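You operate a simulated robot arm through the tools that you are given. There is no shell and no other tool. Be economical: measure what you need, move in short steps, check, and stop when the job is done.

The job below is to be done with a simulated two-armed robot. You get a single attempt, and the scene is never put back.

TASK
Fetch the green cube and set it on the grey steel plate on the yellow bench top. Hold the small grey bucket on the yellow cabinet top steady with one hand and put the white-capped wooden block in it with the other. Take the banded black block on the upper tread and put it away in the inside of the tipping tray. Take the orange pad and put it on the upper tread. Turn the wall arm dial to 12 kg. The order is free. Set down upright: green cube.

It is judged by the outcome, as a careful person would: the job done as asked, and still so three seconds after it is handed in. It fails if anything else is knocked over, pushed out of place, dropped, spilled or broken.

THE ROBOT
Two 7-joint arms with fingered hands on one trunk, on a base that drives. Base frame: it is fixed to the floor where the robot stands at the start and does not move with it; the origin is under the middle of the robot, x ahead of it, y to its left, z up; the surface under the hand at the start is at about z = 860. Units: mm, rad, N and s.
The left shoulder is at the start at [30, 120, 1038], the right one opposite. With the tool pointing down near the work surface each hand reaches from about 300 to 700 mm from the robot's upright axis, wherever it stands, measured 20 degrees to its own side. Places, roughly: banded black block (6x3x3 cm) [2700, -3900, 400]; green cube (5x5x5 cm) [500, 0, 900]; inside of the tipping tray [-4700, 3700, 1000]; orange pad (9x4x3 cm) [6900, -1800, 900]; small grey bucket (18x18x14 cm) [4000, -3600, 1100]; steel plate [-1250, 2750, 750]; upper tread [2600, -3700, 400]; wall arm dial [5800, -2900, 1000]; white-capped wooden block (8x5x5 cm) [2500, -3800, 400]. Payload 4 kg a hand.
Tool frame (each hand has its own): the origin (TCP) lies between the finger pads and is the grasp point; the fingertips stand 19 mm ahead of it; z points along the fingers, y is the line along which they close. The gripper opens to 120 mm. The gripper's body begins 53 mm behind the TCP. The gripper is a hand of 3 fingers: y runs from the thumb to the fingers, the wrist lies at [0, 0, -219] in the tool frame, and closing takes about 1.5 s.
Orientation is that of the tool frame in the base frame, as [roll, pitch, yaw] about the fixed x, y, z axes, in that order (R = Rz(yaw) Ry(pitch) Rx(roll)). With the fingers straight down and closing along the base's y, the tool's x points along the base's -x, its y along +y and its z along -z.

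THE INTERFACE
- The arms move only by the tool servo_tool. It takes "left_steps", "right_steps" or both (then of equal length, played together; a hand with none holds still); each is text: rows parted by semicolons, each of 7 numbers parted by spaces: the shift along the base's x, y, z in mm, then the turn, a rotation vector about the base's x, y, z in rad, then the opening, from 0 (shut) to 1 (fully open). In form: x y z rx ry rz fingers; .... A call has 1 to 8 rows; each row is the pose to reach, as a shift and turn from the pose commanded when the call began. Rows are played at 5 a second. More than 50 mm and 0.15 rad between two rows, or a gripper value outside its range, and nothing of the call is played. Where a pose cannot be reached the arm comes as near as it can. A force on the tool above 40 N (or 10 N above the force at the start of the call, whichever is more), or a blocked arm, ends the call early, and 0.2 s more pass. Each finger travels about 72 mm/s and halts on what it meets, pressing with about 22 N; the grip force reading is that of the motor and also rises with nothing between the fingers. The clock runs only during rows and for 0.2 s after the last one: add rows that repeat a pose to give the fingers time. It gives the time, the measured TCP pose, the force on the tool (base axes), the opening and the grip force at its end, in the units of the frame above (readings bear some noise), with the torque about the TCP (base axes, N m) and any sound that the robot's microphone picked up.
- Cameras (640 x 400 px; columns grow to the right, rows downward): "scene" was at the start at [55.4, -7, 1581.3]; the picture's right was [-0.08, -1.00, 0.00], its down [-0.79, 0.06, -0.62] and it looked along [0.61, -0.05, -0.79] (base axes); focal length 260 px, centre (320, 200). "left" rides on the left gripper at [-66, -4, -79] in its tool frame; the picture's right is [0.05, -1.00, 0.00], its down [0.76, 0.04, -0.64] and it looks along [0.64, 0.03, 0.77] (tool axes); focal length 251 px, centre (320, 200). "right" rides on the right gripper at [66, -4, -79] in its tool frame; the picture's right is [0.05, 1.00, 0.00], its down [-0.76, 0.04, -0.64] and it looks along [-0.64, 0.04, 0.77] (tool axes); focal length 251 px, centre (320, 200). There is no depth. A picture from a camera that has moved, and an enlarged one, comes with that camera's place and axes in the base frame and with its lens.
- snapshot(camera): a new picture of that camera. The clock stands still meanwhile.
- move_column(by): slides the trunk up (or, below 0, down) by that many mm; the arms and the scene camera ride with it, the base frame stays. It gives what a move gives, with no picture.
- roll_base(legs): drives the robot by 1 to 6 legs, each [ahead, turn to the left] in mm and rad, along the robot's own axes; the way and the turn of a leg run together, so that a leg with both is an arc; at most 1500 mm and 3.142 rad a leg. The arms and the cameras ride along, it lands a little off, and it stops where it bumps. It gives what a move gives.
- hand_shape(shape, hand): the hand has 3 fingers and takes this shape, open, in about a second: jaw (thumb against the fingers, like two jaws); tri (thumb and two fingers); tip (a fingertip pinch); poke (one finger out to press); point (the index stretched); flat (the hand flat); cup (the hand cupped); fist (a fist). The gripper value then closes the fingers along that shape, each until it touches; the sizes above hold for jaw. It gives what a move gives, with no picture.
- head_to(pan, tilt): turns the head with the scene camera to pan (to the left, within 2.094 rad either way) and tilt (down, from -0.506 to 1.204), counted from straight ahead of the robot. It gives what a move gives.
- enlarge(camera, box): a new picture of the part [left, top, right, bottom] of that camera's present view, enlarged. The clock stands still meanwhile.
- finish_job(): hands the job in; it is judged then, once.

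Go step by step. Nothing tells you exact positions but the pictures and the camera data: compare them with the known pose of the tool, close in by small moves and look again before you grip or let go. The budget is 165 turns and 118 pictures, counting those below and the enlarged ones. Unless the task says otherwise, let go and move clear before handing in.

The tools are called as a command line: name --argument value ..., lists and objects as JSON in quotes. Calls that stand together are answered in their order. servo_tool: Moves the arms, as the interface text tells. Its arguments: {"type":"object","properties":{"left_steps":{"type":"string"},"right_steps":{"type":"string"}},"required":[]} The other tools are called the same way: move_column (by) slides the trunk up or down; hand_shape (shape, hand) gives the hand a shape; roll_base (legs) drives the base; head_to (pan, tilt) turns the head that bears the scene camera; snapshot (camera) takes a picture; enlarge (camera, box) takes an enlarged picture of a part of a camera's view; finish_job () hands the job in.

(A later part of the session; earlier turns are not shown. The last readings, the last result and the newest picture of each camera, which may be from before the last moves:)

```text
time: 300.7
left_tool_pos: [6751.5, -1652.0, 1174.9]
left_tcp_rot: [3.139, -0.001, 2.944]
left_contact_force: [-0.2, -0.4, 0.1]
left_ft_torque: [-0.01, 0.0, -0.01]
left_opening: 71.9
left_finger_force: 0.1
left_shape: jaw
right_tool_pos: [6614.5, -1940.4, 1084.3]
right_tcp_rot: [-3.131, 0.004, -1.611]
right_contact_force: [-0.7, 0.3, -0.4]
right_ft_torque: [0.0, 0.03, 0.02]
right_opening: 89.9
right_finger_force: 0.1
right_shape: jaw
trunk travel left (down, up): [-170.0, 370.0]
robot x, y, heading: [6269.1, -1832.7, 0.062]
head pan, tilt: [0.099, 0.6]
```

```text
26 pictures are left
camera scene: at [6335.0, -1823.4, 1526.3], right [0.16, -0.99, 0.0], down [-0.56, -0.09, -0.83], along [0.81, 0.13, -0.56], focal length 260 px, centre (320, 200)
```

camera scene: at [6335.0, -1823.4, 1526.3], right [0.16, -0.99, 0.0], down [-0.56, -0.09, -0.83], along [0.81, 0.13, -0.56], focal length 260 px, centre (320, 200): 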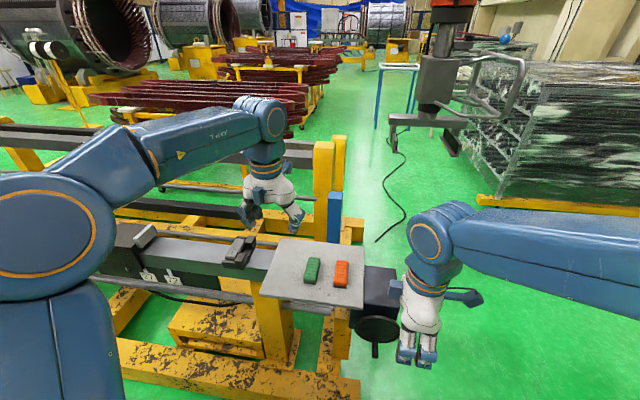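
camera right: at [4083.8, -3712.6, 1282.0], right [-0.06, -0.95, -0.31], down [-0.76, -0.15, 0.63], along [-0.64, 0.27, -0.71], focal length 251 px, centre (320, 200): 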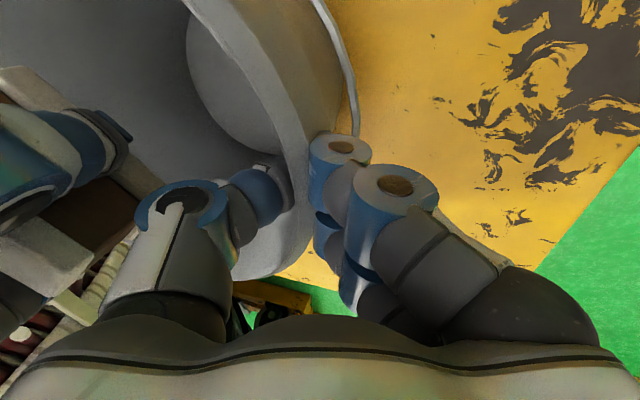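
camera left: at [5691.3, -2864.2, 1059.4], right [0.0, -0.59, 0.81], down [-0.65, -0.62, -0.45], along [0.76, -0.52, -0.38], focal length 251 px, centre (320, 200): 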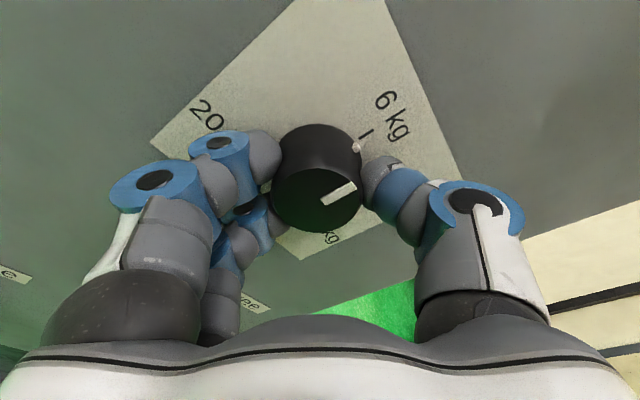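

The orange pad is near [6850, -1804, 918], long axis along x, beside the green one. The right hand already closes along x, so I'll grip it by its ends; moving above it and pulling the left hand back.

servo_tool --right_steps "34 19 -5 0 0 0 1;68 38 -10 0 0 0 1;102 57 -15 0 0 0 1;136 76 -20 0 0 0 1;170 95 -30 0 0 0 1;204 114 -40 0 0 0 1;235 136 -55 0 0 0 1;235 136 -55 0 0 0 1" --left_steps "-20 10 0 0 0 0 0.6;-40 20 0 0 0 0 0.6;-60 30 0 0 0 0 0.6;-80 40 0 0 0 0 0.6;-100 50 0 0 0 0 0.6;-120 60 0 0 0 0 0.6;-140 60 0 0 0 0 0.6;-140 60 0 0 0 0 0.6"

snapshot --camera "right"

```text
time: 302.5
left_tool_pos: [6612.6, -1593.5, 1174.1]
left_tcp_rot: [3.139, -0.002, 2.944]
left_contact_force: [-0.1, 0.5, 0.1]
left_ft_torque: [0.0, 0.0, -0.01]
left_opening: 72.0
left_finger_force: 0.1
left_shape: jaw
right_tool_pos: [6851.0, -1801.6, 1029.8]
right_tcp_rot: [-3.13, 0.003, -1.61]
right_contact_force: [0.4, -0.4, 0.1]
right_ft_torque: [-0.02, 0.04, 0.0]
right_opening: 120.0
right_finger_force: 0.0
right_shape: jaw
trunk travel left (down, up): [-170.0, 370.0]
robot x, y, heading: [6266.8, -1836.7, 0.054]
head pan, tilt: [0.099, 0.6]
```

```text
25 pictures are left
camera right: at [6850.8, -1869.3, 1108.7], right [-1.0, -0.01, -0.01], down [-0.02, 0.76, 0.65], along [0.0, 0.65, -0.76], focal length 251 px, centre (320, 200)
```

right: 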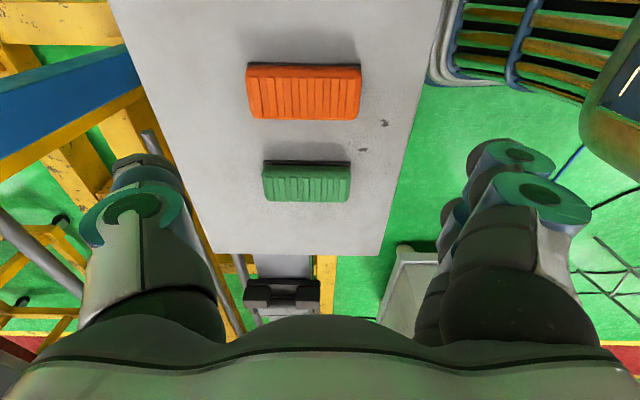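

Shifting 13 mm in x to centre and lowering toward the pad.

servo_tool --right_steps "7 0 -30 0 0 0 1;13 0 -60 0 0 0 1;13 0 -90 0 0 0 1;13 0 -108 0 0 0 1;13 0 -116 0 0 0 1;13 0 -116 0 0 0 1"

snapshot --camera "right"

```text
time: 303.9
left_tool_pos: [6613.2, -1592.4, 1173.4]
left_tcp_rot: [3.139, -0.003, 2.944]
left_contact_force: [0.3, 0.1, 0.1]
left_ft_torque: [0.0, -0.02, -0.01]
left_opening: 72.1
left_finger_force: 0.1
left_shape: jaw
right_tool_pos: [6863.8, -1805.5, 912.8]
right_tcp_rot: [-3.13, 0.003, -1.612]
right_contact_force: [0.5, -0.4, -1.0]
right_ft_torque: [0.02, 0.02, 0.01]
right_opening: 120.0
right_finger_force: 0.1
right_shape: jaw
trunk travel left (down, up): [-170.0, 370.0]
robot x, y, heading: [6267.0, -1836.4, 0.061]
head pan, tilt: [0.099, 0.6]
```

```text
24 pictures are left
camera right: at [6863.7, -1871.2, 991.0], right [-1.0, -0.01, -0.01], down [-0.02, 0.76, 0.65], along [0.0, 0.65, -0.76], focal length 251 px, centre (320, 200)
```

right: 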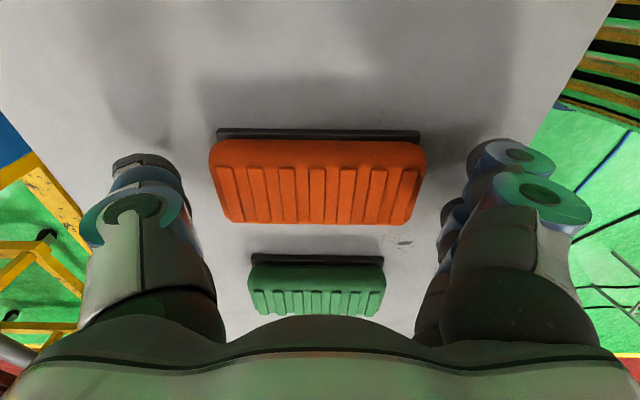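

Centred. Lowering 20 mm more and closing on the ends.

servo_tool --right_steps "0 0 -8 0 0 0 1;0 0 -15 0 0 0 1;0 0 -20 0 0 0 1;0 0 -20 0 0 0 0.8;0 0 -20 0 0 0 0.6;0 0 -20 0 0 0 0.5;0 0 -20 0 0 0 0.5;0 0 -20 0 0 0 0.5"

servo_tool --right_steps "0 0 10 0 0 0 0.5;0 0 40 0 0 0 0.5;0 0 80 0 0 0 0.5;0 0 120 0 0 0 0.5;0 0 160 0 0 0 0.5;0 0 160 0 0 0 0.5"

snapshot --camera "right"

```text
time: 304.7
left_tool_pos: [6612.0, -1592.6, 1175.2]
left_tcp_rot: [3.14, 0.002, 2.945]
left_contact_force: [-0.6, 0.1, 0.5]
left_ft_torque: [0.0, -0.01, 0.03]
left_opening: 72.3
left_finger_force: 0.1
left_shape: jaw
right_tool_pos: [6864.5, -1802.8, 902.5]
right_tcp_rot: [-3.118, 0.012, -1.615]
right_contact_force: [-5.2, -1.5, 19.3]
right_ft_torque: [0.0, 0.56, 0.06]
right_opening: 118.9
right_finger_force: 16.6
right_shape: jaw
trunk travel left (down, up): [-170.0, 370.0]
robot x, y, heading: [6269.3, -1834.3, 0.058]
head pan, tilt: [0.099, 0.6]
stopped in row 4 (right hand): the force on the tool passed its limit at 44 N (the readings are from after the stop); the commanded pose is now the measured one
```

```text
time: 306.1
left_tool_pos: [6612.1, -1593.1, 1174.3]
left_tcp_rot: [3.139, -0.002, 2.943]
left_contact_force: [-0.5, -0.1, -0.1]
left_ft_torque: [0.0, 0.01, 0.02]
left_opening: 72.0
left_finger_force: 0.1
left_shape: jaw
right_tool_pos: [6867.0, -1804.4, 1059.0]
right_tcp_rot: [-3.12, 0.01, -1.615]
right_contact_force: [0.4, -0.6, -0.5]
right_ft_torque: [-0.02, 0.0, 0.02]
right_opening: 102.9
right_finger_force: 21.8
right_shape: jaw
trunk travel left (down, up): [-170.0, 370.0]
robot x, y, heading: [6267.9, -1836.4, 0.063]
head pan, tilt: [0.099, 0.6]
```

```text
23 pictures are left
camera right: at [6866.0, -1870.5, 1138.0], right [-1.0, -0.01, -0.02], down [-0.02, 0.76, 0.65], along [0.01, 0.65, -0.76], focal length 251 px, centre (320, 200)
```

right: 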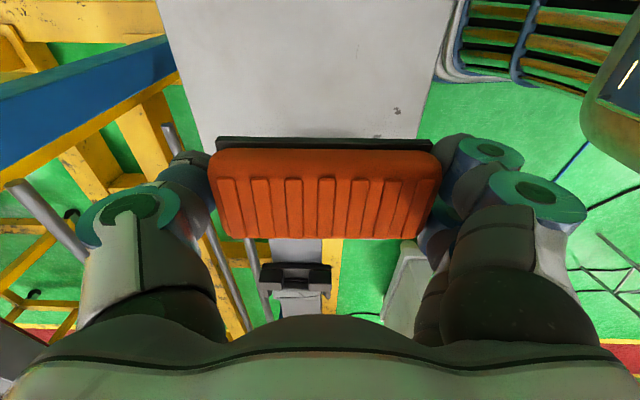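

The pad is held securely. I'll retract the right hand and retrace the path in reverse toward the steps.

servo_tool --right_steps "-10 0 20 0 0 0 0.5;-45 -5 35 0 0 0 0.5;-90 -20 40 0 0 0 0.5;-130 -40 40 0 0 0 0.5;-170 -60 40 0 0 0 0.5;-205 -80 40 0 0 0 0.5;-240 -100 40 0 0 0 0.5;-240 -100 40 0 0 0 0.5"

roll_base --legs '[[0, 0.53], [-850, 0]]'

roll_base --legs '[[0, 0.36], [-960, 0]]'

```text
time: 307.9
left_tool_pos: [6613.6, -1592.5, 1174.4]
left_tcp_rot: [3.142, -0.002, 2.946]
left_contact_force: [0.7, -0.3, 0.6]
left_ft_torque: [0.01, 0.02, 0.0]
left_opening: 72.1
left_finger_force: 0.0
left_shape: jaw
right_tool_pos: [6626.1, -1906.0, 1099.3]
right_tcp_rot: [-3.122, 0.01, -1.613]
right_contact_force: [0.0, 0.1, -1.2]
right_ft_torque: [-0.03, 0.02, 0.0]
right_opening: 102.6
right_finger_force: 22.1
right_shape: jaw
trunk travel left (down, up): [-170.0, 370.0]
robot x, y, heading: [6264.5, -1836.7, 0.056]
head pan, tilt: [0.099, 0.6]
```

```text
time: 314.0
left_tool_pos: [5722.9, -1932.3, 1174.8]
left_tcp_rot: [3.141, -0.001, -2.832]
left_contact_force: [-0.6, -0.1, -0.1]
left_ft_torque: [0.0, -0.01, 0.03]
left_opening: 72.2
left_finger_force: 0.0
left_shape: jaw
right_tool_pos: [5886.0, -2199.1, 1100.4]
right_tcp_rot: [-3.12, 0.011, -1.107]
right_contact_force: [0.1, -0.7, -0.9]
right_ft_torque: [0.04, -0.02, 0.0]
right_opening: 103.1
right_finger_force: 22.3
right_shape: jaw
trunk travel left (down, up): [-170.0, 370.0]
robot x, y, heading: [5537.4, -2309.8, 0.565]
head pan, tilt: [0.099, 0.6]
```

```text
time: 320.0
left_tool_pos: [4997.5, -2640.2, 1174.0]
left_tcp_rot: [3.141, -0.001, -2.491]
left_contact_force: [0.3, -0.3, 0.8]
left_ft_torque: [0.06, 0.02, -0.02]
left_opening: 72.1
left_finger_force: 0.0
left_shape: jaw
right_tool_pos: [5240.2, -2838.6, 1101.0]
right_tcp_rot: [-3.117, 0.012, -0.767]
right_contact_force: [0.3, 0.2, -0.4]
right_ft_torque: [0.01, -0.06, -0.01]
right_opening: 102.8
right_finger_force: 21.7
right_shape: jaw
trunk travel left (down, up): [-170.0, 370.0]
robot x, y, heading: [4948.2, -3057.4, 0.908]
head pan, tilt: [0.099, 0.6]
```

roll_base --legs '[[0, 0.5], [-1230, 0]]'

roll_base --legs '[[0, -0.55]]'

roll_base --legs '[[0, -0.55]]'

```text
time: 327.8
left_tool_pos: [4584.7, -3907.5, 1174.8]
left_tcp_rot: [3.14, 0.0, -1.972]
left_contact_force: [-0.6, -0.4, 0.2]
left_ft_torque: [0.02, -0.03, -0.01]
left_opening: 72.0
left_finger_force: 0.0
left_shape: jaw
right_tool_pos: [4894.2, -3960.4, 1100.5]
right_tcp_rot: [-3.118, 0.01, -0.249]
right_contact_force: [0.1, -0.5, -1.2]
right_ft_torque: [0.01, 0.01, -0.03]
right_opening: 102.7
right_finger_force: 22.0
right_shape: jaw
trunk travel left (down, up): [-170.0, 370.0]
robot x, y, heading: [4749.4, -4295.9, 1.425]
head pan, tilt: [0.099, 0.6]
```

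```text
time: 329.7
left_tool_pos: [4815.2, -3881.3, 1174.3]
left_tcp_rot: [3.141, -0.002, -2.534]
left_contact_force: [-0.3, -1.4, -0.8]
left_ft_torque: [0.02, -0.01, 0.01]
left_opening: 71.9
left_finger_force: 0.1
left_shape: jaw
right_tool_pos: [5048.4, -4087.8, 1099.6]
right_tcp_rot: [-3.12, 0.009, -0.804]
right_contact_force: [0.3, -0.2, -0.7]
right_ft_torque: [-0.08, 0.01, 0.0]
right_opening: 102.5
right_finger_force: 22.2
right_shape: jaw
trunk travel left (down, up): [-170.0, 370.0]
robot x, y, heading: [4725.6, -4277.3, 0.862]
head pan, tilt: [0.099, 0.6]
```

```text
time: 331.6
left_tool_pos: [5006.8, -3979.8, 1174.2]
left_tcp_rot: [3.138, -0.001, -3.062]
left_contact_force: [-0.1, 1.0, 0.1]
left_ft_torque: [-0.01, -0.03, -0.05]
left_opening: 71.9
left_finger_force: 0.0
left_shape: jaw
right_tool_pos: [5103.7, -4278.7, 1099.2]
right_tcp_rot: [-3.12, 0.012, -1.338]
right_contact_force: [0.0, -0.3, -0.7]
right_ft_torque: [0.0, -0.01, -0.03]
right_opening: 102.5
right_finger_force: 21.9
right_shape: jaw
trunk travel left (down, up): [-170.0, 370.0]
robot x, y, heading: [4718.9, -4244.3, 0.323]
head pan, tilt: [0.099, 0.6]
```

roll_base --legs '[[0, -0.235], [-1140, 0]]'

roll_base --legs '[[-1140, 0]]'

roll_base --legs '[[0, 0.53]]'

roll_base --legs '[[0, 0.53]]'

roll_base --legs '[[0, 0.45]]'

```text
time: 338.3
left_tool_pos: [3924.6, -4147.6, 1175.7]
left_tcp_rot: [3.141, 0.0, 2.948]
left_contact_force: [-0.2, 0.3, 0.7]
left_ft_torque: [-0.03, -0.03, -0.01]
left_opening: 71.8
left_finger_force: 0.1
left_shape: jaw
right_tool_pos: [3936.5, -4459.9, 1100.5]
right_tcp_rot: [-3.12, 0.009, -1.61]
right_contact_force: [0.1, -0.1, -1.1]
right_ft_torque: [-0.05, -0.01, -0.03]
right_opening: 102.8
right_finger_force: 21.9
right_shape: jaw
trunk travel left (down, up): [-170.0, 370.0]
robot x, y, heading: [3578.1, -4323.8, 0.051]
head pan, tilt: [0.099, 0.6]
```

```text
time: 344.0
left_tool_pos: [2785.6, -4215.5, 1174.2]
left_tcp_rot: [3.14, 0.001, 3.0]
left_contact_force: [0.3, 0.0, 0.2]
left_ft_torque: [-0.03, -0.01, -0.01]
left_opening: 72.3
left_finger_force: 0.1
left_shape: jaw
right_tool_pos: [2817.1, -4527.0, 1100.4]
right_tcp_rot: [-3.119, 0.01, -1.556]
right_contact_force: [-0.2, 1.0, -0.3]
right_ft_torque: [0.02, -0.01, 0.01]
right_opening: 102.6
right_finger_force: 21.7
right_shape: jaw
trunk travel left (down, up): [-170.0, 370.0]
robot x, y, heading: [2450.4, -4411.1, 0.098]
head pan, tilt: [0.099, 0.6]
```

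```text
time: 345.9
left_tool_pos: [2642.1, -4071.7, 1173.8]
left_tcp_rot: [3.141, -0.003, -2.756]
left_contact_force: [0.6, 0.5, -0.9]
left_ft_torque: [0.01, 0.03, -0.02]
left_opening: 71.9
left_finger_force: 0.1
left_shape: jaw
right_tool_pos: [2823.9, -4326.8, 1099.8]
right_tcp_rot: [-3.121, 0.011, -1.032]
right_contact_force: [1.0, 0.8, -1.0]
right_ft_torque: [0.03, -0.01, -0.01]
right_opening: 102.4
right_finger_force: 21.5
right_shape: jaw
trunk travel left (down, up): [-170.0, 370.0]
robot x, y, heading: [2467.1, -4435.1, 0.64]
head pan, tilt: [0.099, 0.6]
```

```text
time: 347.8
left_tool_pos: [2432.2, -4027.9, 1173.4]
left_tcp_rot: [3.139, -0.003, -2.223]
left_contact_force: [-0.7, 0.0, 0.2]
left_ft_torque: [-0.03, 0.0, -0.04]
left_opening: 71.9
left_finger_force: 0.2
left_shape: jaw
right_tool_pos: [2718.5, -4155.7, 1100.4]
right_tcp_rot: [-3.122, 0.007, -0.499]
right_contact_force: [0.6, -0.3, -0.5]
right_ft_torque: [-0.01, -0.03, -0.02]
right_opening: 102.2
right_finger_force: 22.3
right_shape: jaw
trunk travel left (down, up): [-170.0, 370.0]
robot x, y, heading: [2492.1, -4449.3, 1.171]
head pan, tilt: [0.099, 0.6]
```

```text
time: 349.5
left_tool_pos: [2262.0, -4096.7, 1174.7]
left_tcp_rot: [3.137, 0.002, -1.784]
left_contact_force: [0.6, -0.5, 0.8]
left_ft_torque: [0.04, 0.01, -0.03]
left_opening: 72.3
left_finger_force: 0.0
left_shape: jaw
right_tool_pos: [2575.7, -4089.3, 1100.9]
right_tcp_rot: [-3.119, 0.01, -0.059]
right_contact_force: [-0.3, -0.6, -0.9]
right_ft_torque: [-0.01, 0.03, -0.04]
right_opening: 102.7
right_finger_force: 22.1
right_shape: jaw
trunk travel left (down, up): [-170.0, 370.0]
robot x, y, heading: [2515.0, -4445.8, 1.606]
head pan, tilt: [0.099, 0.6]
```

In position. Driving 120 forward, lowering the trunk and looking.

roll_base --legs '[[120, 0]]'

move_column --by -165

head_to --pan 0 --tilt 0.95

snapshot --camera "scene"

```text
time: 350.8
left_tool_pos: [2256.2, -3972.3, 1173.5]
left_tcp_rot: [3.139, -0.004, -1.785]
left_contact_force: [0.1, 0.8, 0.1]
left_ft_torque: [-0.03, 0.01, -0.02]
left_opening: 72.1
left_finger_force: 0.1
left_shape: jaw
right_tool_pos: [2568.8, -3964.8, 1099.6]
right_tcp_rot: [-3.122, 0.01, -0.056]
right_contact_force: [-0.6, 0.7, -1.3]
right_ft_torque: [-0.04, 0.01, 0.01]
right_opening: 102.7
right_finger_force: 21.6
right_shape: jaw
trunk travel left (down, up): [-170.0, 370.0]
robot x, y, heading: [2513.5, -4323.3, 1.613]
head pan, tilt: [0.099, 0.6]
```

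```text
time: 352.6
left_tool_pos: [2256.6, -3974.6, 1008.9]
left_tcp_rot: [3.14, 0.0, -1.783]
left_contact_force: [0.4, -1.2, 0.6]
left_ft_torque: [0.01, 0.03, -0.02]
left_opening: 72.1
left_finger_force: 0.0
left_shape: jaw
right_tool_pos: [2568.4, -3967.1, 935.5]
right_tcp_rot: [-3.121, 0.011, -0.059]
right_contact_force: [-0.5, 0.6, -0.8]
right_ft_torque: [-0.04, 0.01, 0.01]
right_opening: 102.2
right_finger_force: 22.2
right_shape: jaw
trunk travel left (down, up): [-5.0, 535.0]
robot x, y, heading: [2510.3, -4324.4, 1.613]
head pan, tilt: [0.099, 0.6]
```

```text
time: 353.5
left_tool_pos: [2256.4, -3974.4, 1009.8]
left_tcp_rot: [3.139, 0.0, -1.784]
left_contact_force: [0.3, -0.9, 0.3]
left_ft_torque: [0.0, -0.02, 0.03]
left_opening: 72.0
left_finger_force: 0.1
left_shape: jaw
right_tool_pos: [2569.4, -3967.9, 935.3]
right_tcp_rot: [-3.121, 0.009, -0.058]
right_contact_force: [-0.4, 0.5, -0.7]
right_ft_torque: [0.0, -0.03, 0.02]
right_opening: 102.4
right_finger_force: 21.9
right_shape: jaw
trunk travel left (down, up): [-5.0, 535.0]
robot x, y, heading: [2510.3, -4325.3, 1.613]
head pan, tilt: [0.0, 0.949]
```

```text
22 pictures are left
camera scene: at [2509.6, -4270.7, 1332.9], right [1.0, 0.04, 0.0], down [0.03, -0.81, -0.58], along [-0.02, 0.58, -0.81], focal length 260 px, centre (320, 200)
```

scene: 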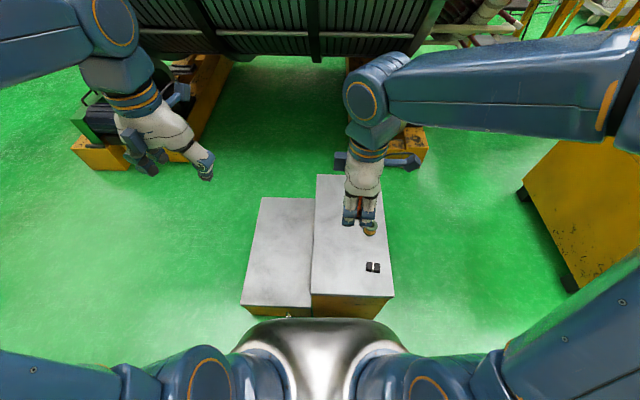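

Moving the pad over the free area at [2545, -3800] and descending.

servo_tool --right_steps "-3 21 -43 0 0 0 0.5;-6 42 -86 0 0 0 0.5;-9 63 -129 0 0 0 0.5;-12 84 -172 0 0 0 0.5;-15 105 -215 0 0 0 0.5;-18 126 -258 0 0 0 0.5;-21 147 -301 0 0 0 0.5;-24 167 -344 0 0 0 0.5"

servo_tool --right_steps "0 0 -40 0 0 0 0.5;0 0 -80 0 0 0 0.5;0 0 -115 0 0 0 0.5;0 0 -140 0 0 0 0.5;0 0 -140 0 0 0 0.5"

snapshot --camera "right"

```text
time: 355.3
left_tool_pos: [2257.3, -3974.3, 1008.0]
left_tcp_rot: [3.14, -0.001, -1.783]
left_contact_force: [-0.4, -0.4, 0.5]
left_ft_torque: [0.01, 0.01, 0.01]
left_opening: 71.9
left_finger_force: 0.1
left_shape: jaw
right_tool_pos: [2545.1, -3801.8, 590.1]
right_tcp_rot: [-3.12, 0.01, -0.053]
right_contact_force: [1.0, 0.0, -0.5]
right_ft_torque: [-0.02, 0.05, -0.03]
right_opening: 102.2
right_finger_force: 22.3
right_shape: jaw
trunk travel left (down, up): [-5.0, 535.0]
robot x, y, heading: [2511.1, -4324.4, 1.614]
head pan, tilt: [0.0, 0.949]
```

```text
time: 356.5
left_tool_pos: [2256.3, -3973.6, 1009.1]
left_tcp_rot: [3.14, 0.0, -1.783]
left_contact_force: [0.5, -0.5, 0.5]
left_ft_torque: [0.01, 0.03, 0.0]
left_opening: 72.2
left_finger_force: 0.0
left_shape: jaw
right_tool_pos: [2545.6, -3802.2, 452.6]
right_tcp_rot: [-3.121, 0.011, -0.057]
right_contact_force: [0.5, -0.6, -0.4]
right_ft_torque: [-0.01, 0.01, 0.02]
right_opening: 102.1
right_finger_force: 21.9
right_shape: jaw
trunk travel left (down, up): [-5.0, 535.0]
robot x, y, heading: [2512.6, -4324.2, 1.613]
head pan, tilt: [0.0, 0.949]
```

```text
21 pictures are left
camera right: at [2612.4, -3803.7, 530.3], right [0.0, -1.0, -0.02], down [-0.76, -0.01, 0.65], along [-0.65, 0.02, -0.76], focal length 251 px, centre (320, 200)
```

right: 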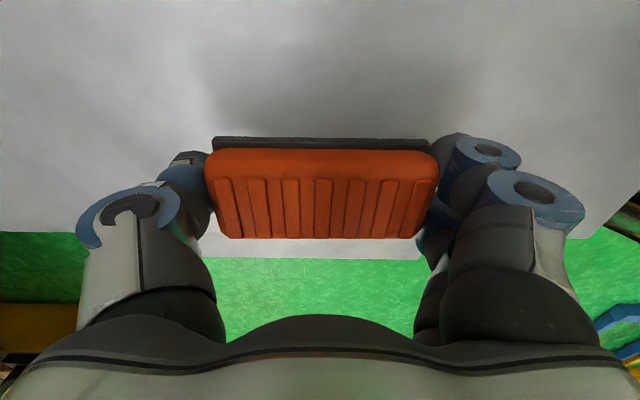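

Lowering the pad in small steps to contact.

servo_tool --right_steps "0 0 -12 0 0 0 0.5;0 0 -22 0 0 0 0.5;0 0 -28 0 0 0 0.5;0 0 -33 0 0 0 0.5;0 0 -38 0 0 0 0.5;0 0 -42 0 0 0 0.5;0 0 -46 0 0 0 0.5;0 0 -46 0 0 0 0.5"

```text
time: 357.5
left_tool_pos: [2255.6, -3974.5, 1009.6]
left_tcp_rot: [3.138, 0.0, -1.784]
left_contact_force: [-0.1, -1.0, 0.3]
left_ft_torque: [-0.01, 0.04, -0.03]
left_opening: 71.9
left_finger_force: 0.1
left_shape: jaw
right_tool_pos: [2546.1, -3795.5, 422.5]
right_tcp_rot: [-3.112, 0.013, -0.061]
right_contact_force: [2.5, -3.8, 22.2]
right_ft_torque: [-1.5, -0.09, 0.17]
right_opening: 102.4
right_finger_force: 22.4
right_shape: jaw
trunk travel left (down, up): [-5.0, 535.0]
robot x, y, heading: [2510.0, -4321.5, 1.609]
head pan, tilt: [0.0, 0.949]
stopped in row 5 (right hand): the force on the tool passed its limit at 46 N (the readings are from after the stop); the commanded pose is now the measured one
```

Contact (fingertips at the tread, pad within a couple of mm). Releasing and lifting.

servo_tool --right_steps "0 0 1 0 0 0 0.5;0 0 1 0 0 0 0.9;0 0 2 0 0 0 1;0 0 4 0 0 0 1;0 0 4 0 0 0 1;0 0 30 0 0 0 1;0 0 75 0 0 0 1;0 0 120 0 0 0 1"

snapshot --camera "right"

```text
time: 359.3
left_tool_pos: [2257.0, -3974.1, 1010.3]
left_tcp_rot: [3.139, 0.001, -1.785]
left_contact_force: [-0.8, -0.3, 0.1]
left_ft_torque: [-0.02, 0.03, 0.01]
left_opening: 71.8
left_finger_force: 0.1
left_shape: jaw
right_tool_pos: [2546.4, -3793.6, 541.8]
right_tcp_rot: [-3.115, 0.013, -0.059]
right_contact_force: [0.2, -0.1, -0.3]
right_ft_torque: [0.02, -0.02, 0.0]
right_opening: 119.9
right_finger_force: 0.0
right_shape: jaw
trunk travel left (down, up): [-5.0, 535.0]
robot x, y, heading: [2514.3, -4318.4, 1.611]
head pan, tilt: [0.0, 0.949]
```

```text
20 pictures are left
camera right: at [2611.9, -3796.3, 619.5], right [-0.01, -1.0, -0.03], down [-0.76, -0.01, 0.65], along [-0.65, 0.02, -0.76], focal length 251 px, centre (320, 200)
```

right: 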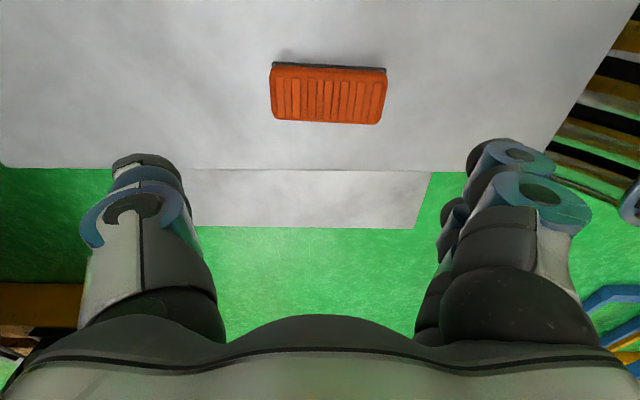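

The pad lies on the upper tread. Now the right hand goes over the black block at about [2690, -3908].

servo_tool --right_steps "24 -19 0 0 0 0 0.7;48 -38 0 0 0 0 0.7;72 -57 0 0 0 0 0.7;96 -76 0 0 0 0 0.7;120 -95 -10 0 0 0 0.7;144 -114 -20 0 0 0 0.7;144 -114 -40 0 0 0 0.7;144 -114 -40 0 0 0 0.7"

snapshot --camera "right"

```text
time: 361.1
left_tool_pos: [2256.5, -3974.6, 1008.9]
left_tcp_rot: [3.138, 0.0, -1.783]
left_contact_force: [-0.7, 0.2, -0.8]
left_ft_torque: [0.01, -0.02, -0.04]
left_opening: 72.1
left_finger_force: 0.1
left_shape: jaw
right_tool_pos: [2689.8, -3909.9, 500.7]
right_tcp_rot: [-3.113, 0.013, -0.06]
right_contact_force: [-0.7, -0.2, 0.3]
right_ft_torque: [0.0, 0.01, -0.03]
right_opening: 84.5
right_finger_force: 0.0
right_shape: jaw
trunk travel left (down, up): [-5.0, 535.0]
robot x, y, heading: [2512.6, -4323.7, 1.614]
head pan, tilt: [0.0, 0.949]
```

```text
19 pictures are left
camera right: at [2755.6, -3912.0, 578.6], right [-0.01, -1.0, -0.03], down [-0.76, -0.01, 0.65], along [-0.65, 0.03, -0.76], focal length 251 px, centre (320, 200)
```

right: 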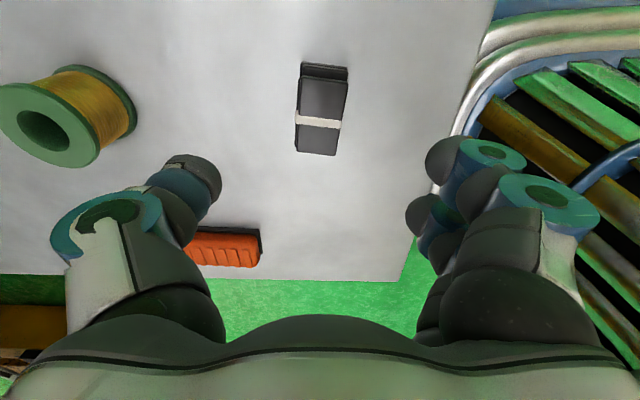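

Aligned; descending to just above the tread and closing.

servo_tool --right_steps "4 1 -25 0 0 0 0.7;7 2 -50 0 0 0 0.7;7 2 -68 0 0 0 0.65;7 2 -74 0 0 0 0.55;7 2 -74 0 0 0 0.3;7 2 -74 0 0 0 0.1;7 2 -74 0 0 0 0.1;7 2 -74 0 0 0 0.1"

servo_tool --right_steps "0 0 0 0 0 0 0.1;0 0 30 0 0 0 0.1;0 0 75 0 0 0 0.1;0 0 120 0 0 0 0.1;0 0 165 0 0 0 0.1;0 0 210 0 0 0 0.1;0 0 255 0 0 0 0.1;0 -10 300 0 0 0 0.1"

snapshot --camera "right"

```text
time: 362.9
left_tool_pos: [2256.7, -3974.4, 1009.7]
left_tcp_rot: [3.14, -0.001, -1.784]
left_contact_force: [0.1, -0.1, 0.9]
left_ft_torque: [0.0, 0.02, 0.01]
left_opening: 72.1
left_finger_force: 0.0
left_shape: jaw
right_tool_pos: [2697.3, -3908.7, 427.9]
right_tcp_rot: [-3.114, 0.012, -0.058]
right_contact_force: [0.0, -0.5, 0.2]
right_ft_torque: [-0.03, -0.01, -0.02]
right_opening: 25.3
right_finger_force: 21.8
right_shape: jaw
trunk travel left (down, up): [-5.0, 535.0]
robot x, y, heading: [2512.4, -4322.4, 1.61]
head pan, tilt: [0.0, 0.949]
```

```text
time: 364.7
left_tool_pos: [2256.5, -3974.8, 1009.7]
left_tcp_rot: [-3.141, -0.001, -1.782]
left_contact_force: [-0.3, 0.7, -0.2]
left_ft_torque: [0.0, 0.0, -0.01]
left_opening: 72.0
left_finger_force: 0.0
left_shape: jaw
right_tool_pos: [2700.0, -3918.6, 724.9]
right_tcp_rot: [-3.113, 0.01, -0.059]
right_contact_force: [0.1, -0.7, 0.0]
right_ft_torque: [0.02, -0.03, -0.03]
right_opening: 25.0
right_finger_force: 22.3
right_shape: jaw
trunk travel left (down, up): [-5.0, 535.0]
robot x, y, heading: [2513.2, -4321.9, 1.61]
head pan, tilt: [0.0, 0.949]
```

```text
18 pictures are left
camera right: at [2766.0, -3920.8, 804.4], right [0.0, -1.0, -0.03], down [-0.76, -0.01, 0.65], along [-0.65, 0.02, -0.76], focal length 251 px, centre (320, 200)
```

right: 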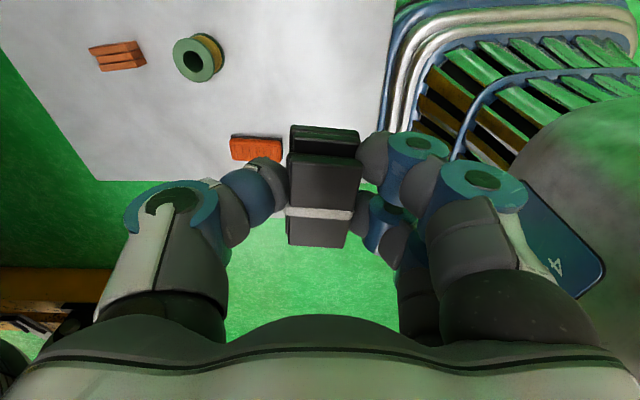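

Black block held; the others are undisturbed. Raising the trunk, then starting the long drive back to the tipping tray.

move_column --by 300

servo_tool --right_steps "-5 0 30 0 0 0 0.1;-10 0 60 0 0 0 0.1;-20 0 90 0 0 0 0.1;-30 0 120 0 0 0 0.1;-30 0 120 0 0 0 0.1" --left_steps "0 -10 0 0 0 0 0.5;0 -20 0 0 0 0 0.5;10 -30 0 0 0 0 0.5;20 -40 0 0 0 0 0.5;20 -40 0 0 0 0 0.5"

roll_base --legs '[[-300, 0], [0, 0.52]]'

roll_base --legs '[[0, 0.55]]'

```text
time: 367.7
left_tool_pos: [2256.1, -3973.8, 1309.3]
left_tcp_rot: [3.139, 0.0, -1.783]
left_contact_force: [0.0, -0.8, 0.0]
left_ft_torque: [0.04, -0.01, -0.01]
left_opening: 72.2
left_finger_force: 0.0
left_shape: jaw
right_tool_pos: [2700.2, -3916.6, 1026.7]
right_tcp_rot: [-3.113, 0.013, -0.059]
right_contact_force: [-0.2, -0.2, -0.6]
right_ft_torque: [-0.03, 0.0, 0.01]
right_opening: 24.9
right_finger_force: 21.9
right_shape: jaw
trunk travel left (down, up): [-305.0, 235.0]
robot x, y, heading: [2512.1, -4321.7, 1.611]
head pan, tilt: [0.0, 0.949]
```

```text
time: 368.9
left_tool_pos: [2275.7, -4014.7, 1310.8]
left_tcp_rot: [3.14, -0.001, -1.784]
left_contact_force: [-0.3, -1.5, 0.3]
left_ft_torque: [-0.01, 0.03, -0.06]
left_opening: 60.2
left_finger_force: 0.0
left_shape: jaw
right_tool_pos: [2669.3, -3916.9, 1148.7]
right_tcp_rot: [-3.111, 0.013, -0.059]
right_contact_force: [-0.1, 0.2, -1.5]
right_ft_torque: [0.01, 0.05, 0.03]
right_opening: 25.4
right_finger_force: 21.7
right_shape: jaw
trunk travel left (down, up): [-305.0, 235.0]
robot x, y, heading: [2511.9, -4323.6, 1.608]
head pan, tilt: [0.0, 0.949]
```

```text
time: 372.4
left_tool_pos: [2167.4, -4478.4, 1312.5]
left_tcp_rot: [3.14, 0.002, -1.247]
left_contact_force: [1.4, 0.1, 1.3]
left_ft_torque: [0.03, 0.05, 0.01]
left_opening: 60.4
left_finger_force: 0.1
left_shape: jaw
right_tool_pos: [2455.1, -4192.6, 1147.0]
right_tcp_rot: [-3.111, 0.012, 0.479]
right_contact_force: [-0.3, -0.3, -0.2]
right_ft_torque: [-0.01, 0.0, 0.02]
right_opening: 25.0
right_finger_force: 21.6
right_shape: jaw
trunk travel left (down, up): [-305.0, 235.0]
robot x, y, heading: [2552.7, -4610.2, 2.15]
head pan, tilt: [0.0, 0.949]
```

```text
time: 374.4
left_tool_pos: [2153.7, -4692.0, 1312.7]
left_tcp_rot: [3.139, 0.002, -0.707]
left_contact_force: [1.0, 0.0, 0.1]
left_ft_torque: [0.04, 0.04, -0.03]
left_opening: 59.9
left_finger_force: 0.1
left_shape: jaw
right_tool_pos: [2255.1, -4300.1, 1148.0]
right_tcp_rot: [-3.111, 0.013, 1.017]
right_contact_force: [0.5, -1.0, -1.4]
right_ft_torque: [-0.03, 0.03, -0.02]
right_opening: 25.1
right_finger_force: 22.4
right_shape: jaw
trunk travel left (down, up): [-305.0, 235.0]
robot x, y, heading: [2560.1, -4580.1, 2.69]
head pan, tilt: [0.0, 0.949]
```

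roll_base --legs '[[1335, 0], [1335, 0]]'

roll_base --legs '[[0, -0.52]]'

roll_base --legs '[[0, -0.5]]'

```text
time: 387.4
left_tool_pos: [-286.9, -3556.5, 1311.1]
left_tcp_rot: [3.139, 0.0, -0.675]
left_contact_force: [-0.1, 0.7, -0.7]
left_ft_torque: [-0.01, 0.02, -0.01]
left_opening: 59.9
left_finger_force: 0.1
left_shape: jaw
right_tool_pos: [-199.7, -3161.9, 1147.1]
right_tcp_rot: [-3.113, 0.01, 1.05]
right_contact_force: [-0.1, 0.3, -0.7]
right_ft_torque: [-0.05, 0.01, -0.01]
right_opening: 25.0
right_finger_force: 21.7
right_shape: jaw
trunk travel left (down, up): [-305.0, 235.0]
robot x, y, heading: [117.6, -3428.5, 2.722]
head pan, tilt: [0.0, 0.949]
```

```text
time: 389.3
left_tool_pos: [-297.5, -3339.6, 1312.2]
left_tcp_rot: [3.14, -0.001, -1.192]
left_contact_force: [0.3, 0.6, -0.5]
left_ft_torque: [0.02, 0.02, 0.02]
left_opening: 60.2
left_finger_force: 0.1
left_shape: jaw
right_tool_pos: [-25.3, -3038.6, 1147.9]
right_tcp_rot: [-3.113, 0.01, 0.533]
right_contact_force: [-0.1, 0.7, -0.4]
right_ft_torque: [-0.01, 0.0, 0.04]
right_opening: 24.9
right_finger_force: 22.0
right_shape: jaw
trunk travel left (down, up): [-305.0, 235.0]
robot x, y, heading: [95.4, -3446.8, 2.197]
head pan, tilt: [0.0, 0.949]
```

```text
time: 391.1
left_tool_pos: [-197.1, -3161.8, 1311.5]
left_tcp_rot: [3.138, 0.003, -1.704]
left_contact_force: [-0.2, -0.7, -0.6]
left_ft_torque: [0.02, -0.02, -0.02]
left_opening: 60.1
left_finger_force: 0.1
left_shape: jaw
right_tool_pos: [186.5, -3031.9, 1148.7]
right_tcp_rot: [-3.11, 0.01, 0.021]
right_contact_force: [-0.3, -1.0, -0.4]
right_ft_torque: [0.04, 0.01, 0.02]
right_opening: 24.7
right_finger_force: 22.0
right_shape: jaw
trunk travel left (down, up): [-305.0, 235.0]
robot x, y, heading: [64.2, -3448.2, 1.688]
head pan, tilt: [0.0, 0.949]
```

roll_base --legs '[[0, -0.06], [1250, 0], [1250, 0]]'

roll_base --legs '[[1200, 0], [1200, 0]]'

roll_base --legs '[[0, 0.5]]'

roll_base --legs '[[0, 0.5]]'

head_to --pan 0.2 --tilt 0.3

snapshot --camera "scene"

```text
time: 403.6
left_tool_pos: [-291.1, -677.3, 1310.5]
left_tcp_rot: [3.14, 0.0, -1.78]
left_contact_force: [0.0, -0.2, -0.2]
left_ft_torque: [-0.03, -0.01, 0.03]
left_opening: 60.2
left_finger_force: 0.0
left_shape: jaw
right_tool_pos: [101.4, -577.5, 1147.4]
right_tcp_rot: [-3.114, 0.011, -0.056]
right_contact_force: [-0.2, 1.0, -0.1]
right_ft_torque: [-0.03, 0.03, -0.01]
right_opening: 24.9
right_finger_force: 22.2
right_shape: jaw
trunk travel left (down, up): [-305.0, 235.0]
robot x, y, heading: [-55.0, -982.2, 1.611]
head pan, tilt: [0.0, 0.949]
```

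```text
time: 415.0
left_tool_pos: [-384.8, 1625.6, 1312.1]
left_tcp_rot: [3.139, -0.002, -1.78]
left_contact_force: [-0.7, 0.2, -0.7]
left_ft_torque: [0.02, 0.02, 0.01]
left_opening: 60.0
left_finger_force: 0.0
left_shape: jaw
right_tool_pos: [6.1, 1722.6, 1147.1]
right_tcp_rot: [-3.114, 0.013, -0.058]
right_contact_force: [0.1, -0.5, -0.3]
right_ft_torque: [-0.02, -0.02, 0.01]
right_opening: 24.8
right_finger_force: 21.8
right_shape: jaw
trunk travel left (down, up): [-305.0, 235.0]
robot x, y, heading: [-148.0, 1318.4, 1.606]
head pan, tilt: [0.0, 0.949]
```

```text
time: 416.8
left_tool_pos: [-501.4, 1469.5, 1312.1]
left_tcp_rot: [3.136, 0.0, -1.284]
left_contact_force: [-0.5, -0.7, -1.3]
left_ft_torque: [0.01, -0.01, 0.0]
left_opening: 59.9
left_finger_force: 0.1
left_shape: jaw
right_tool_pos: [-204.0, 1744.7, 1147.3]
right_tcp_rot: [-3.112, 0.011, 0.441]
right_contact_force: [-0.3, 0.2, -0.5]
right_ft_torque: [0.02, -0.02, -0.01]
right_opening: 24.8
right_finger_force: 22.0
right_shape: jaw
trunk travel left (down, up): [-305.0, 235.0]
robot x, y, heading: [-122.3, 1331.5, 2.114]
head pan, tilt: [0.0, 0.949]
```

```text
time: 418.6
left_tool_pos: [-521.7, 1265.3, 1312.3]
left_tcp_rot: [3.138, 0.001, -0.765]
left_contact_force: [0.1, -0.5, -0.1]
left_ft_torque: [-0.01, 0.01, -0.01]
left_opening: 59.9
left_finger_force: 0.1
left_shape: jaw
right_tool_pos: [-398.7, 1653.3, 1147.8]
right_tcp_rot: [-3.112, 0.013, 0.96]
right_contact_force: [1.1, 1.4, -0.4]
right_ft_torque: [-0.02, 0.02, 0.0]
right_opening: 24.7
right_finger_force: 21.9
right_shape: jaw
trunk travel left (down, up): [-305.0, 235.0]
robot x, y, heading: [-111.0, 1355.2, 2.627]
head pan, tilt: [0.0, 0.949]
```

```text
time: 419.7
left_tool_pos: [-524.3, 1266.1, 1311.8]
left_tcp_rot: [3.139, -0.001, -0.765]
left_contact_force: [-0.4, -0.9, -0.2]
left_ft_torque: [-0.04, 0.01, -0.01]
left_opening: 60.0
left_finger_force: 0.1
left_shape: jaw
right_tool_pos: [-400.1, 1650.6, 1147.2]
right_tcp_rot: [-3.114, 0.013, 0.96]
right_contact_force: [-0.1, 0.5, -1.1]
right_ft_torque: [-0.01, 0.01, -0.02]
right_opening: 24.5
right_finger_force: 21.5
right_shape: jaw
trunk travel left (down, up): [-305.0, 235.0]
robot x, y, heading: [-110.7, 1356.6, 2.627]
head pan, tilt: [0.201, 0.3]
```

```text
17 pictures are left
camera scene: at [-181.4, 1373.6, 1688.7], right [0.31, 0.95, 0.0], down [0.28, -0.09, -0.95], along [-0.91, 0.29, -0.3], focal length 260 px, centre (320, 200)
```

scene: 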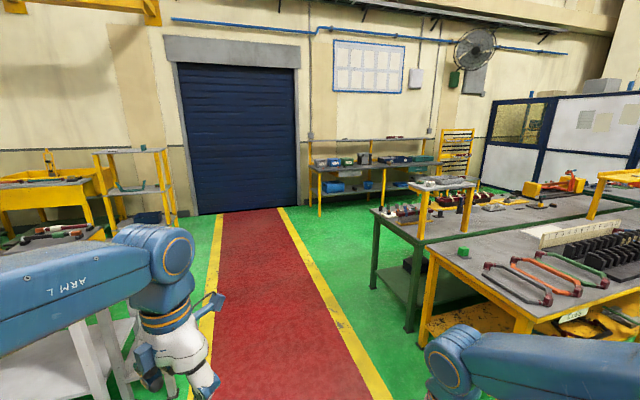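

The tray should be on the wall bench with bins ahead. Enlarging.

enlarge --camera "scene" --box '[300, 120, 460, 230]'

```text
3.64 times, centred on (380, 175) of scene
camera zoom: at [-181.4, 1373.6, 1688.7], right [0.31, 0.95, 0.0], down [0.28, -0.09, -0.95], along [-0.91, 0.29, -0.3], focal length 944 px, centre (102, 291)
```

zoom: 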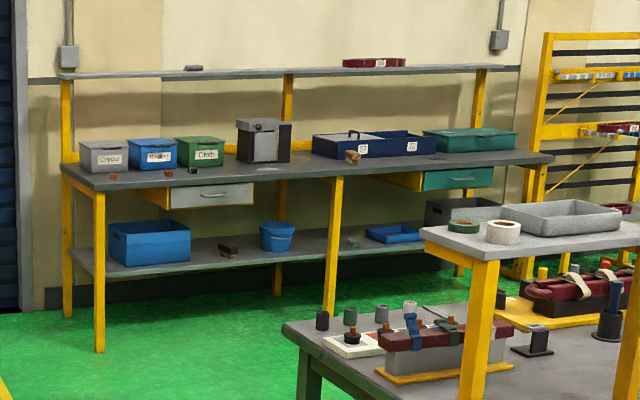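

The grey/black tip box at the middle of the wall bench matches the tray position. Driving along the lane, then toward the bench.

roll_base --legs '[[0, 0.24], [1100, 0], [1100, 0], [1100, 0]]'

roll_base --legs '[[0, -0.4]]'

roll_base --legs '[[0, -0.39], [900, 0]]'

head_to --pan 0.7 --tilt 0.5

snapshot --camera "scene"

```text
time: 436.7
left_tool_pos: [-3695.3, 1976.7, 1311.1]
left_tcp_rot: [3.138, 0.0, -0.492]
left_contact_force: [0.0, -0.3, -0.7]
left_ft_torque: [-0.01, 0.0, 0.02]
left_opening: 59.8
left_finger_force: 0.1
left_shape: jaw
right_tool_pos: [-3680.5, 2381.9, 1145.9]
right_tcp_rot: [-3.113, 0.012, 1.231]
right_contact_force: [-0.3, 0.9, 0.3]
right_ft_torque: [-0.02, -0.01, -0.04]
right_opening: 24.8
right_finger_force: 21.7
right_shape: jaw
trunk travel left (down, up): [-305.0, 235.0]
robot x, y, heading: [-3320.1, 2176.1, 2.905]
head pan, tilt: [0.201, 0.3]
```

```text
time: 438.2
left_tool_pos: [-3741.1, 2134.7, 1312.2]
left_tcp_rot: [3.138, 0.002, -0.88]
left_contact_force: [0.0, -0.7, -0.8]
left_ft_torque: [0.02, 0.02, -0.02]
left_opening: 59.9
left_finger_force: 0.1
left_shape: jaw
right_tool_pos: [-3574.2, 2502.8, 1146.9]
right_tcp_rot: [-3.112, 0.012, 0.841]
right_contact_force: [0.0, 0.2, -0.8]
right_ft_torque: [-0.03, 0.01, -0.02]
right_opening: 24.7
right_finger_force: 22.0
right_shape: jaw
trunk travel left (down, up): [-305.0, 235.0]
robot x, y, heading: [-3334.2, 2156.8, 2.516]
head pan, tilt: [0.201, 0.3]
```

```text
time: 444.1
left_tool_pos: [-4180.2, 3049.2, 1310.6]
left_tcp_rot: [3.137, 0.002, -1.286]
left_contact_force: [0.4, 0.3, 0.0]
left_ft_torque: [0.01, -0.01, -0.01]
left_opening: 60.0
left_finger_force: 0.0
left_shape: jaw
right_tool_pos: [-3881.1, 3322.9, 1146.8]
right_tcp_rot: [-3.112, 0.015, 0.437]
right_contact_force: [-0.2, -0.2, -0.7]
right_ft_torque: [0.0, -0.02, -0.02]
right_opening: 24.6
right_finger_force: 22.1
right_shape: jaw
trunk travel left (down, up): [-305.0, 235.0]
robot x, y, heading: [-3790.4, 2913.0, 2.113]
head pan, tilt: [0.201, 0.3]
```

```text
time: 445.0
left_tool_pos: [-4180.2, 3049.8, 1312.2]
left_tcp_rot: [3.138, 0.002, -1.285]
left_contact_force: [-0.1, -0.2, -0.1]
left_ft_torque: [0.01, 0.01, 0.0]
left_opening: 59.9
left_finger_force: 0.0
left_shape: jaw
right_tool_pos: [-3881.8, 3322.2, 1146.9]
right_tcp_rot: [-3.113, 0.012, 0.436]
right_contact_force: [0.0, 0.1, 0.2]
right_ft_torque: [0.0, 0.0, -0.02]
right_opening: 24.4
right_finger_force: 22.0
right_shape: jaw
trunk travel left (down, up): [-305.0, 235.0]
robot x, y, heading: [-3791.9, 2910.2, 2.113]
head pan, tilt: [0.7, 0.499]
```

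```text
15 pictures are left
camera scene: at [-3867.8, 2924.2, 1670.4], right [0.32, 0.95, 0.0], down [0.45, -0.16, -0.88], along [-0.83, 0.29, -0.48], focal length 260 px, centre (320, 200)
```

scene: 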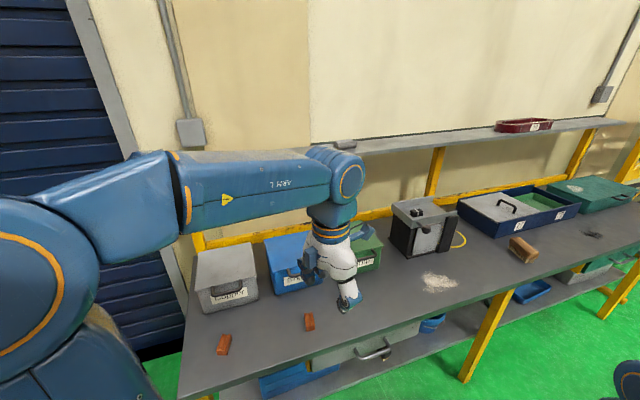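

enlarge --camera "scene" --box '[370, 170, 640, 300]'

```text
2.37 times, centred on (505, 235) of scene
camera zoom: at [-3867.8, 2924.2, 1670.4], right [0.32, 0.95, 0.0], down [0.45, -0.16, -0.88], along [-0.83, 0.29, -0.48], focal length 615 px, centre (-118, 117)
```

zoom: 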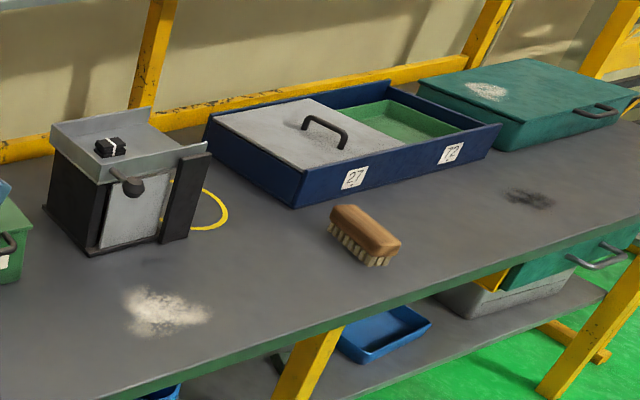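

The device with the shallow tray on top (already holding a similar block) is the tipping tray, centre ≈ [-4755, 3775, 1000]. I'll go to a spot in front of it facing the wall.

roll_base --legs '[[0, -0.22], [680, 0]]'

roll_base --legs '[[0, 0.45]]'

roll_base --legs '[[0, 0.45]]'

roll_base --legs '[[0, 0.35]]'

move_column --by 110

```text
time: 449.6
left_tool_pos: [-4361.4, 3779.5, 1312.4]
left_tcp_rot: [3.139, 0.0, -1.502]
left_contact_force: [0.2, -0.6, -0.5]
left_ft_torque: [0.02, 0.02, 0.0]
left_opening: 60.0
left_finger_force: 0.1
left_shape: jaw
right_tool_pos: [-4012.2, 3982.6, 1147.1]
right_tcp_rot: [-3.112, 0.012, 0.224]
right_contact_force: [0.1, 0.1, 0.1]
right_ft_torque: [0.01, -0.04, -0.03]
right_opening: 24.7
right_finger_force: 22.0
right_shape: jaw
trunk travel left (down, up): [-305.0, 235.0]
robot x, y, heading: [-4014.8, 3564.0, 1.896]
head pan, tilt: [0.7, 0.499]
```

```text
time: 451.3
left_tool_pos: [-4422.2, 3608.6, 1311.8]
left_tcp_rot: [3.14, 0.001, -1.06]
left_contact_force: [-0.3, -0.4, 0.2]
left_ft_torque: [0.06, -0.03, 0.02]
left_opening: 60.2
left_finger_force: 0.2
left_shape: jaw
right_tool_pos: [-4191.4, 3942.1, 1146.6]
right_tcp_rot: [-3.114, 0.011, 0.664]
right_contact_force: [-0.1, 0.2, -0.4]
right_ft_torque: [-0.01, 0.0, -0.01]
right_opening: 24.4
right_finger_force: 22.1
right_shape: jaw
trunk travel left (down, up): [-305.0, 235.0]
robot x, y, heading: [-3994.1, 3582.1, 2.352]
head pan, tilt: [0.7, 0.499]
```

```text
time: 452.9
left_tool_pos: [-4396.7, 3425.5, 1310.8]
left_tcp_rot: [3.139, 0.001, -0.625]
left_contact_force: [0.2, 0.0, 0.7]
left_ft_torque: [-0.02, 0.0, 0.0]
left_opening: 59.8
left_finger_force: 0.0
left_shape: jaw
right_tool_pos: [-4330.2, 3825.2, 1148.0]
right_tcp_rot: [-3.115, 0.01, 1.1]
right_contact_force: [0.7, -0.2, 0.4]
right_ft_torque: [-0.01, 0.0, -0.01]
right_opening: 24.6
right_finger_force: 22.3
right_shape: jaw
trunk travel left (down, up): [-305.0, 235.0]
robot x, y, heading: [-3988.9, 3604.9, 2.79]
head pan, tilt: [0.7, 0.499]
```

```text
time: 454.4
left_tool_pos: [-4310.5, 3299.8, 1312.5]
left_tcp_rot: [3.137, 0.002, -0.278]
left_contact_force: [-0.2, -0.6, 1.0]
left_ft_torque: [0.02, -0.01, -0.01]
left_opening: 59.9
left_finger_force: 0.2
left_shape: jaw
right_tool_pos: [-4383.2, 3697.5, 1147.9]
right_tcp_rot: [-3.114, 0.013, 1.447]
right_contact_force: [0.7, -0.5, -0.3]
right_ft_torque: [-0.01, -0.02, 0.02]
right_opening: 24.5
right_finger_force: 21.8
right_shape: jaw
trunk travel left (down, up): [-305.0, 235.0]
robot x, y, heading: [-3991.9, 3625.4, 3.13]
head pan, tilt: [0.7, 0.499]
```

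```text
time: 455.8
left_tool_pos: [-4313.8, 3299.4, 1420.7]
left_tcp_rot: [3.139, -0.001, -0.278]
left_contact_force: [0.3, -0.5, -0.8]
left_ft_torque: [0.0, -0.01, 0.03]
left_opening: 60.0
left_finger_force: 0.1
left_shape: jaw
right_tool_pos: [-4383.5, 3698.4, 1256.4]
right_tcp_rot: [-3.114, 0.01, 1.447]
right_contact_force: [-0.2, -0.6, -0.4]
right_ft_torque: [0.04, 0.02, 0.01]
right_opening: 24.5
right_finger_force: 22.1
right_shape: jaw
trunk travel left (down, up): [-415.0, 125.0]
robot x, y, heading: [-3988.4, 3628.5, 3.132]
head pan, tilt: [0.7, 0.499]
```

roll_base --legs '[[115, 0]]'

head_to --pan -0.2 --tilt 0.7

snapshot --camera "scene"

```text
time: 457.1
left_tool_pos: [-4428.8, 3298.5, 1421.5]
left_tcp_rot: [3.138, 0.003, -0.279]
left_contact_force: [0.3, 1.2, 0.1]
left_ft_torque: [-0.01, -0.01, -0.01]
left_opening: 60.3
left_finger_force: 0.1
left_shape: jaw
right_tool_pos: [-4500.4, 3697.7, 1257.4]
right_tcp_rot: [-3.114, 0.011, 1.445]
right_contact_force: [0.0, 1.0, -0.9]
right_ft_torque: [-0.01, -0.04, -0.01]
right_opening: 24.8
right_finger_force: 22.2
right_shape: jaw
trunk travel left (down, up): [-415.0, 125.0]
robot x, y, heading: [-4106.2, 3625.4, 3.134]
head pan, tilt: [0.7, 0.499]
```

```text
time: 458.2
left_tool_pos: [-4430.0, 3299.8, 1421.8]
left_tcp_rot: [3.137, -0.002, -0.279]
left_contact_force: [0.1, -0.3, 0.7]
left_ft_torque: [-0.01, -0.01, 0.0]
left_opening: 60.1
left_finger_force: 0.0
left_shape: jaw
right_tool_pos: [-4500.8, 3696.4, 1258.1]
right_tcp_rot: [-3.112, 0.01, 1.445]
right_contact_force: [1.2, 0.0, -0.4]
right_ft_torque: [-0.02, -0.01, 0.01]
right_opening: 24.8
right_finger_force: 21.6
right_shape: jaw
trunk travel left (down, up): [-415.0, 125.0]
robot x, y, heading: [-4102.0, 3630.5, 3.136]
head pan, tilt: [-0.201, 0.7]
```

```text
13 pictures are left
camera scene: at [-4169.7, 3643.1, 1762.6], right [0.21, 0.98, 0.0], down [0.63, -0.13, -0.76], along [-0.75, 0.16, -0.64], focal length 260 px, centre (320, 200)
```

scene: 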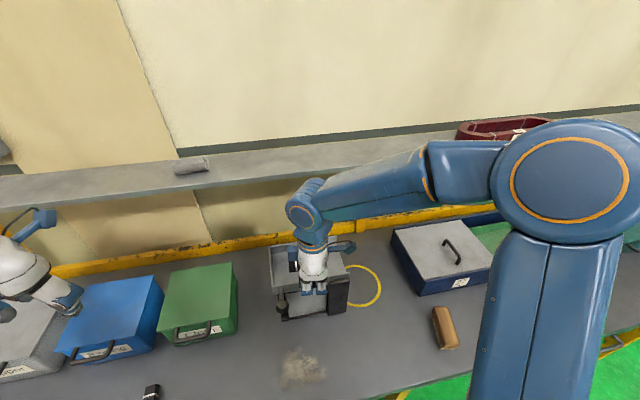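

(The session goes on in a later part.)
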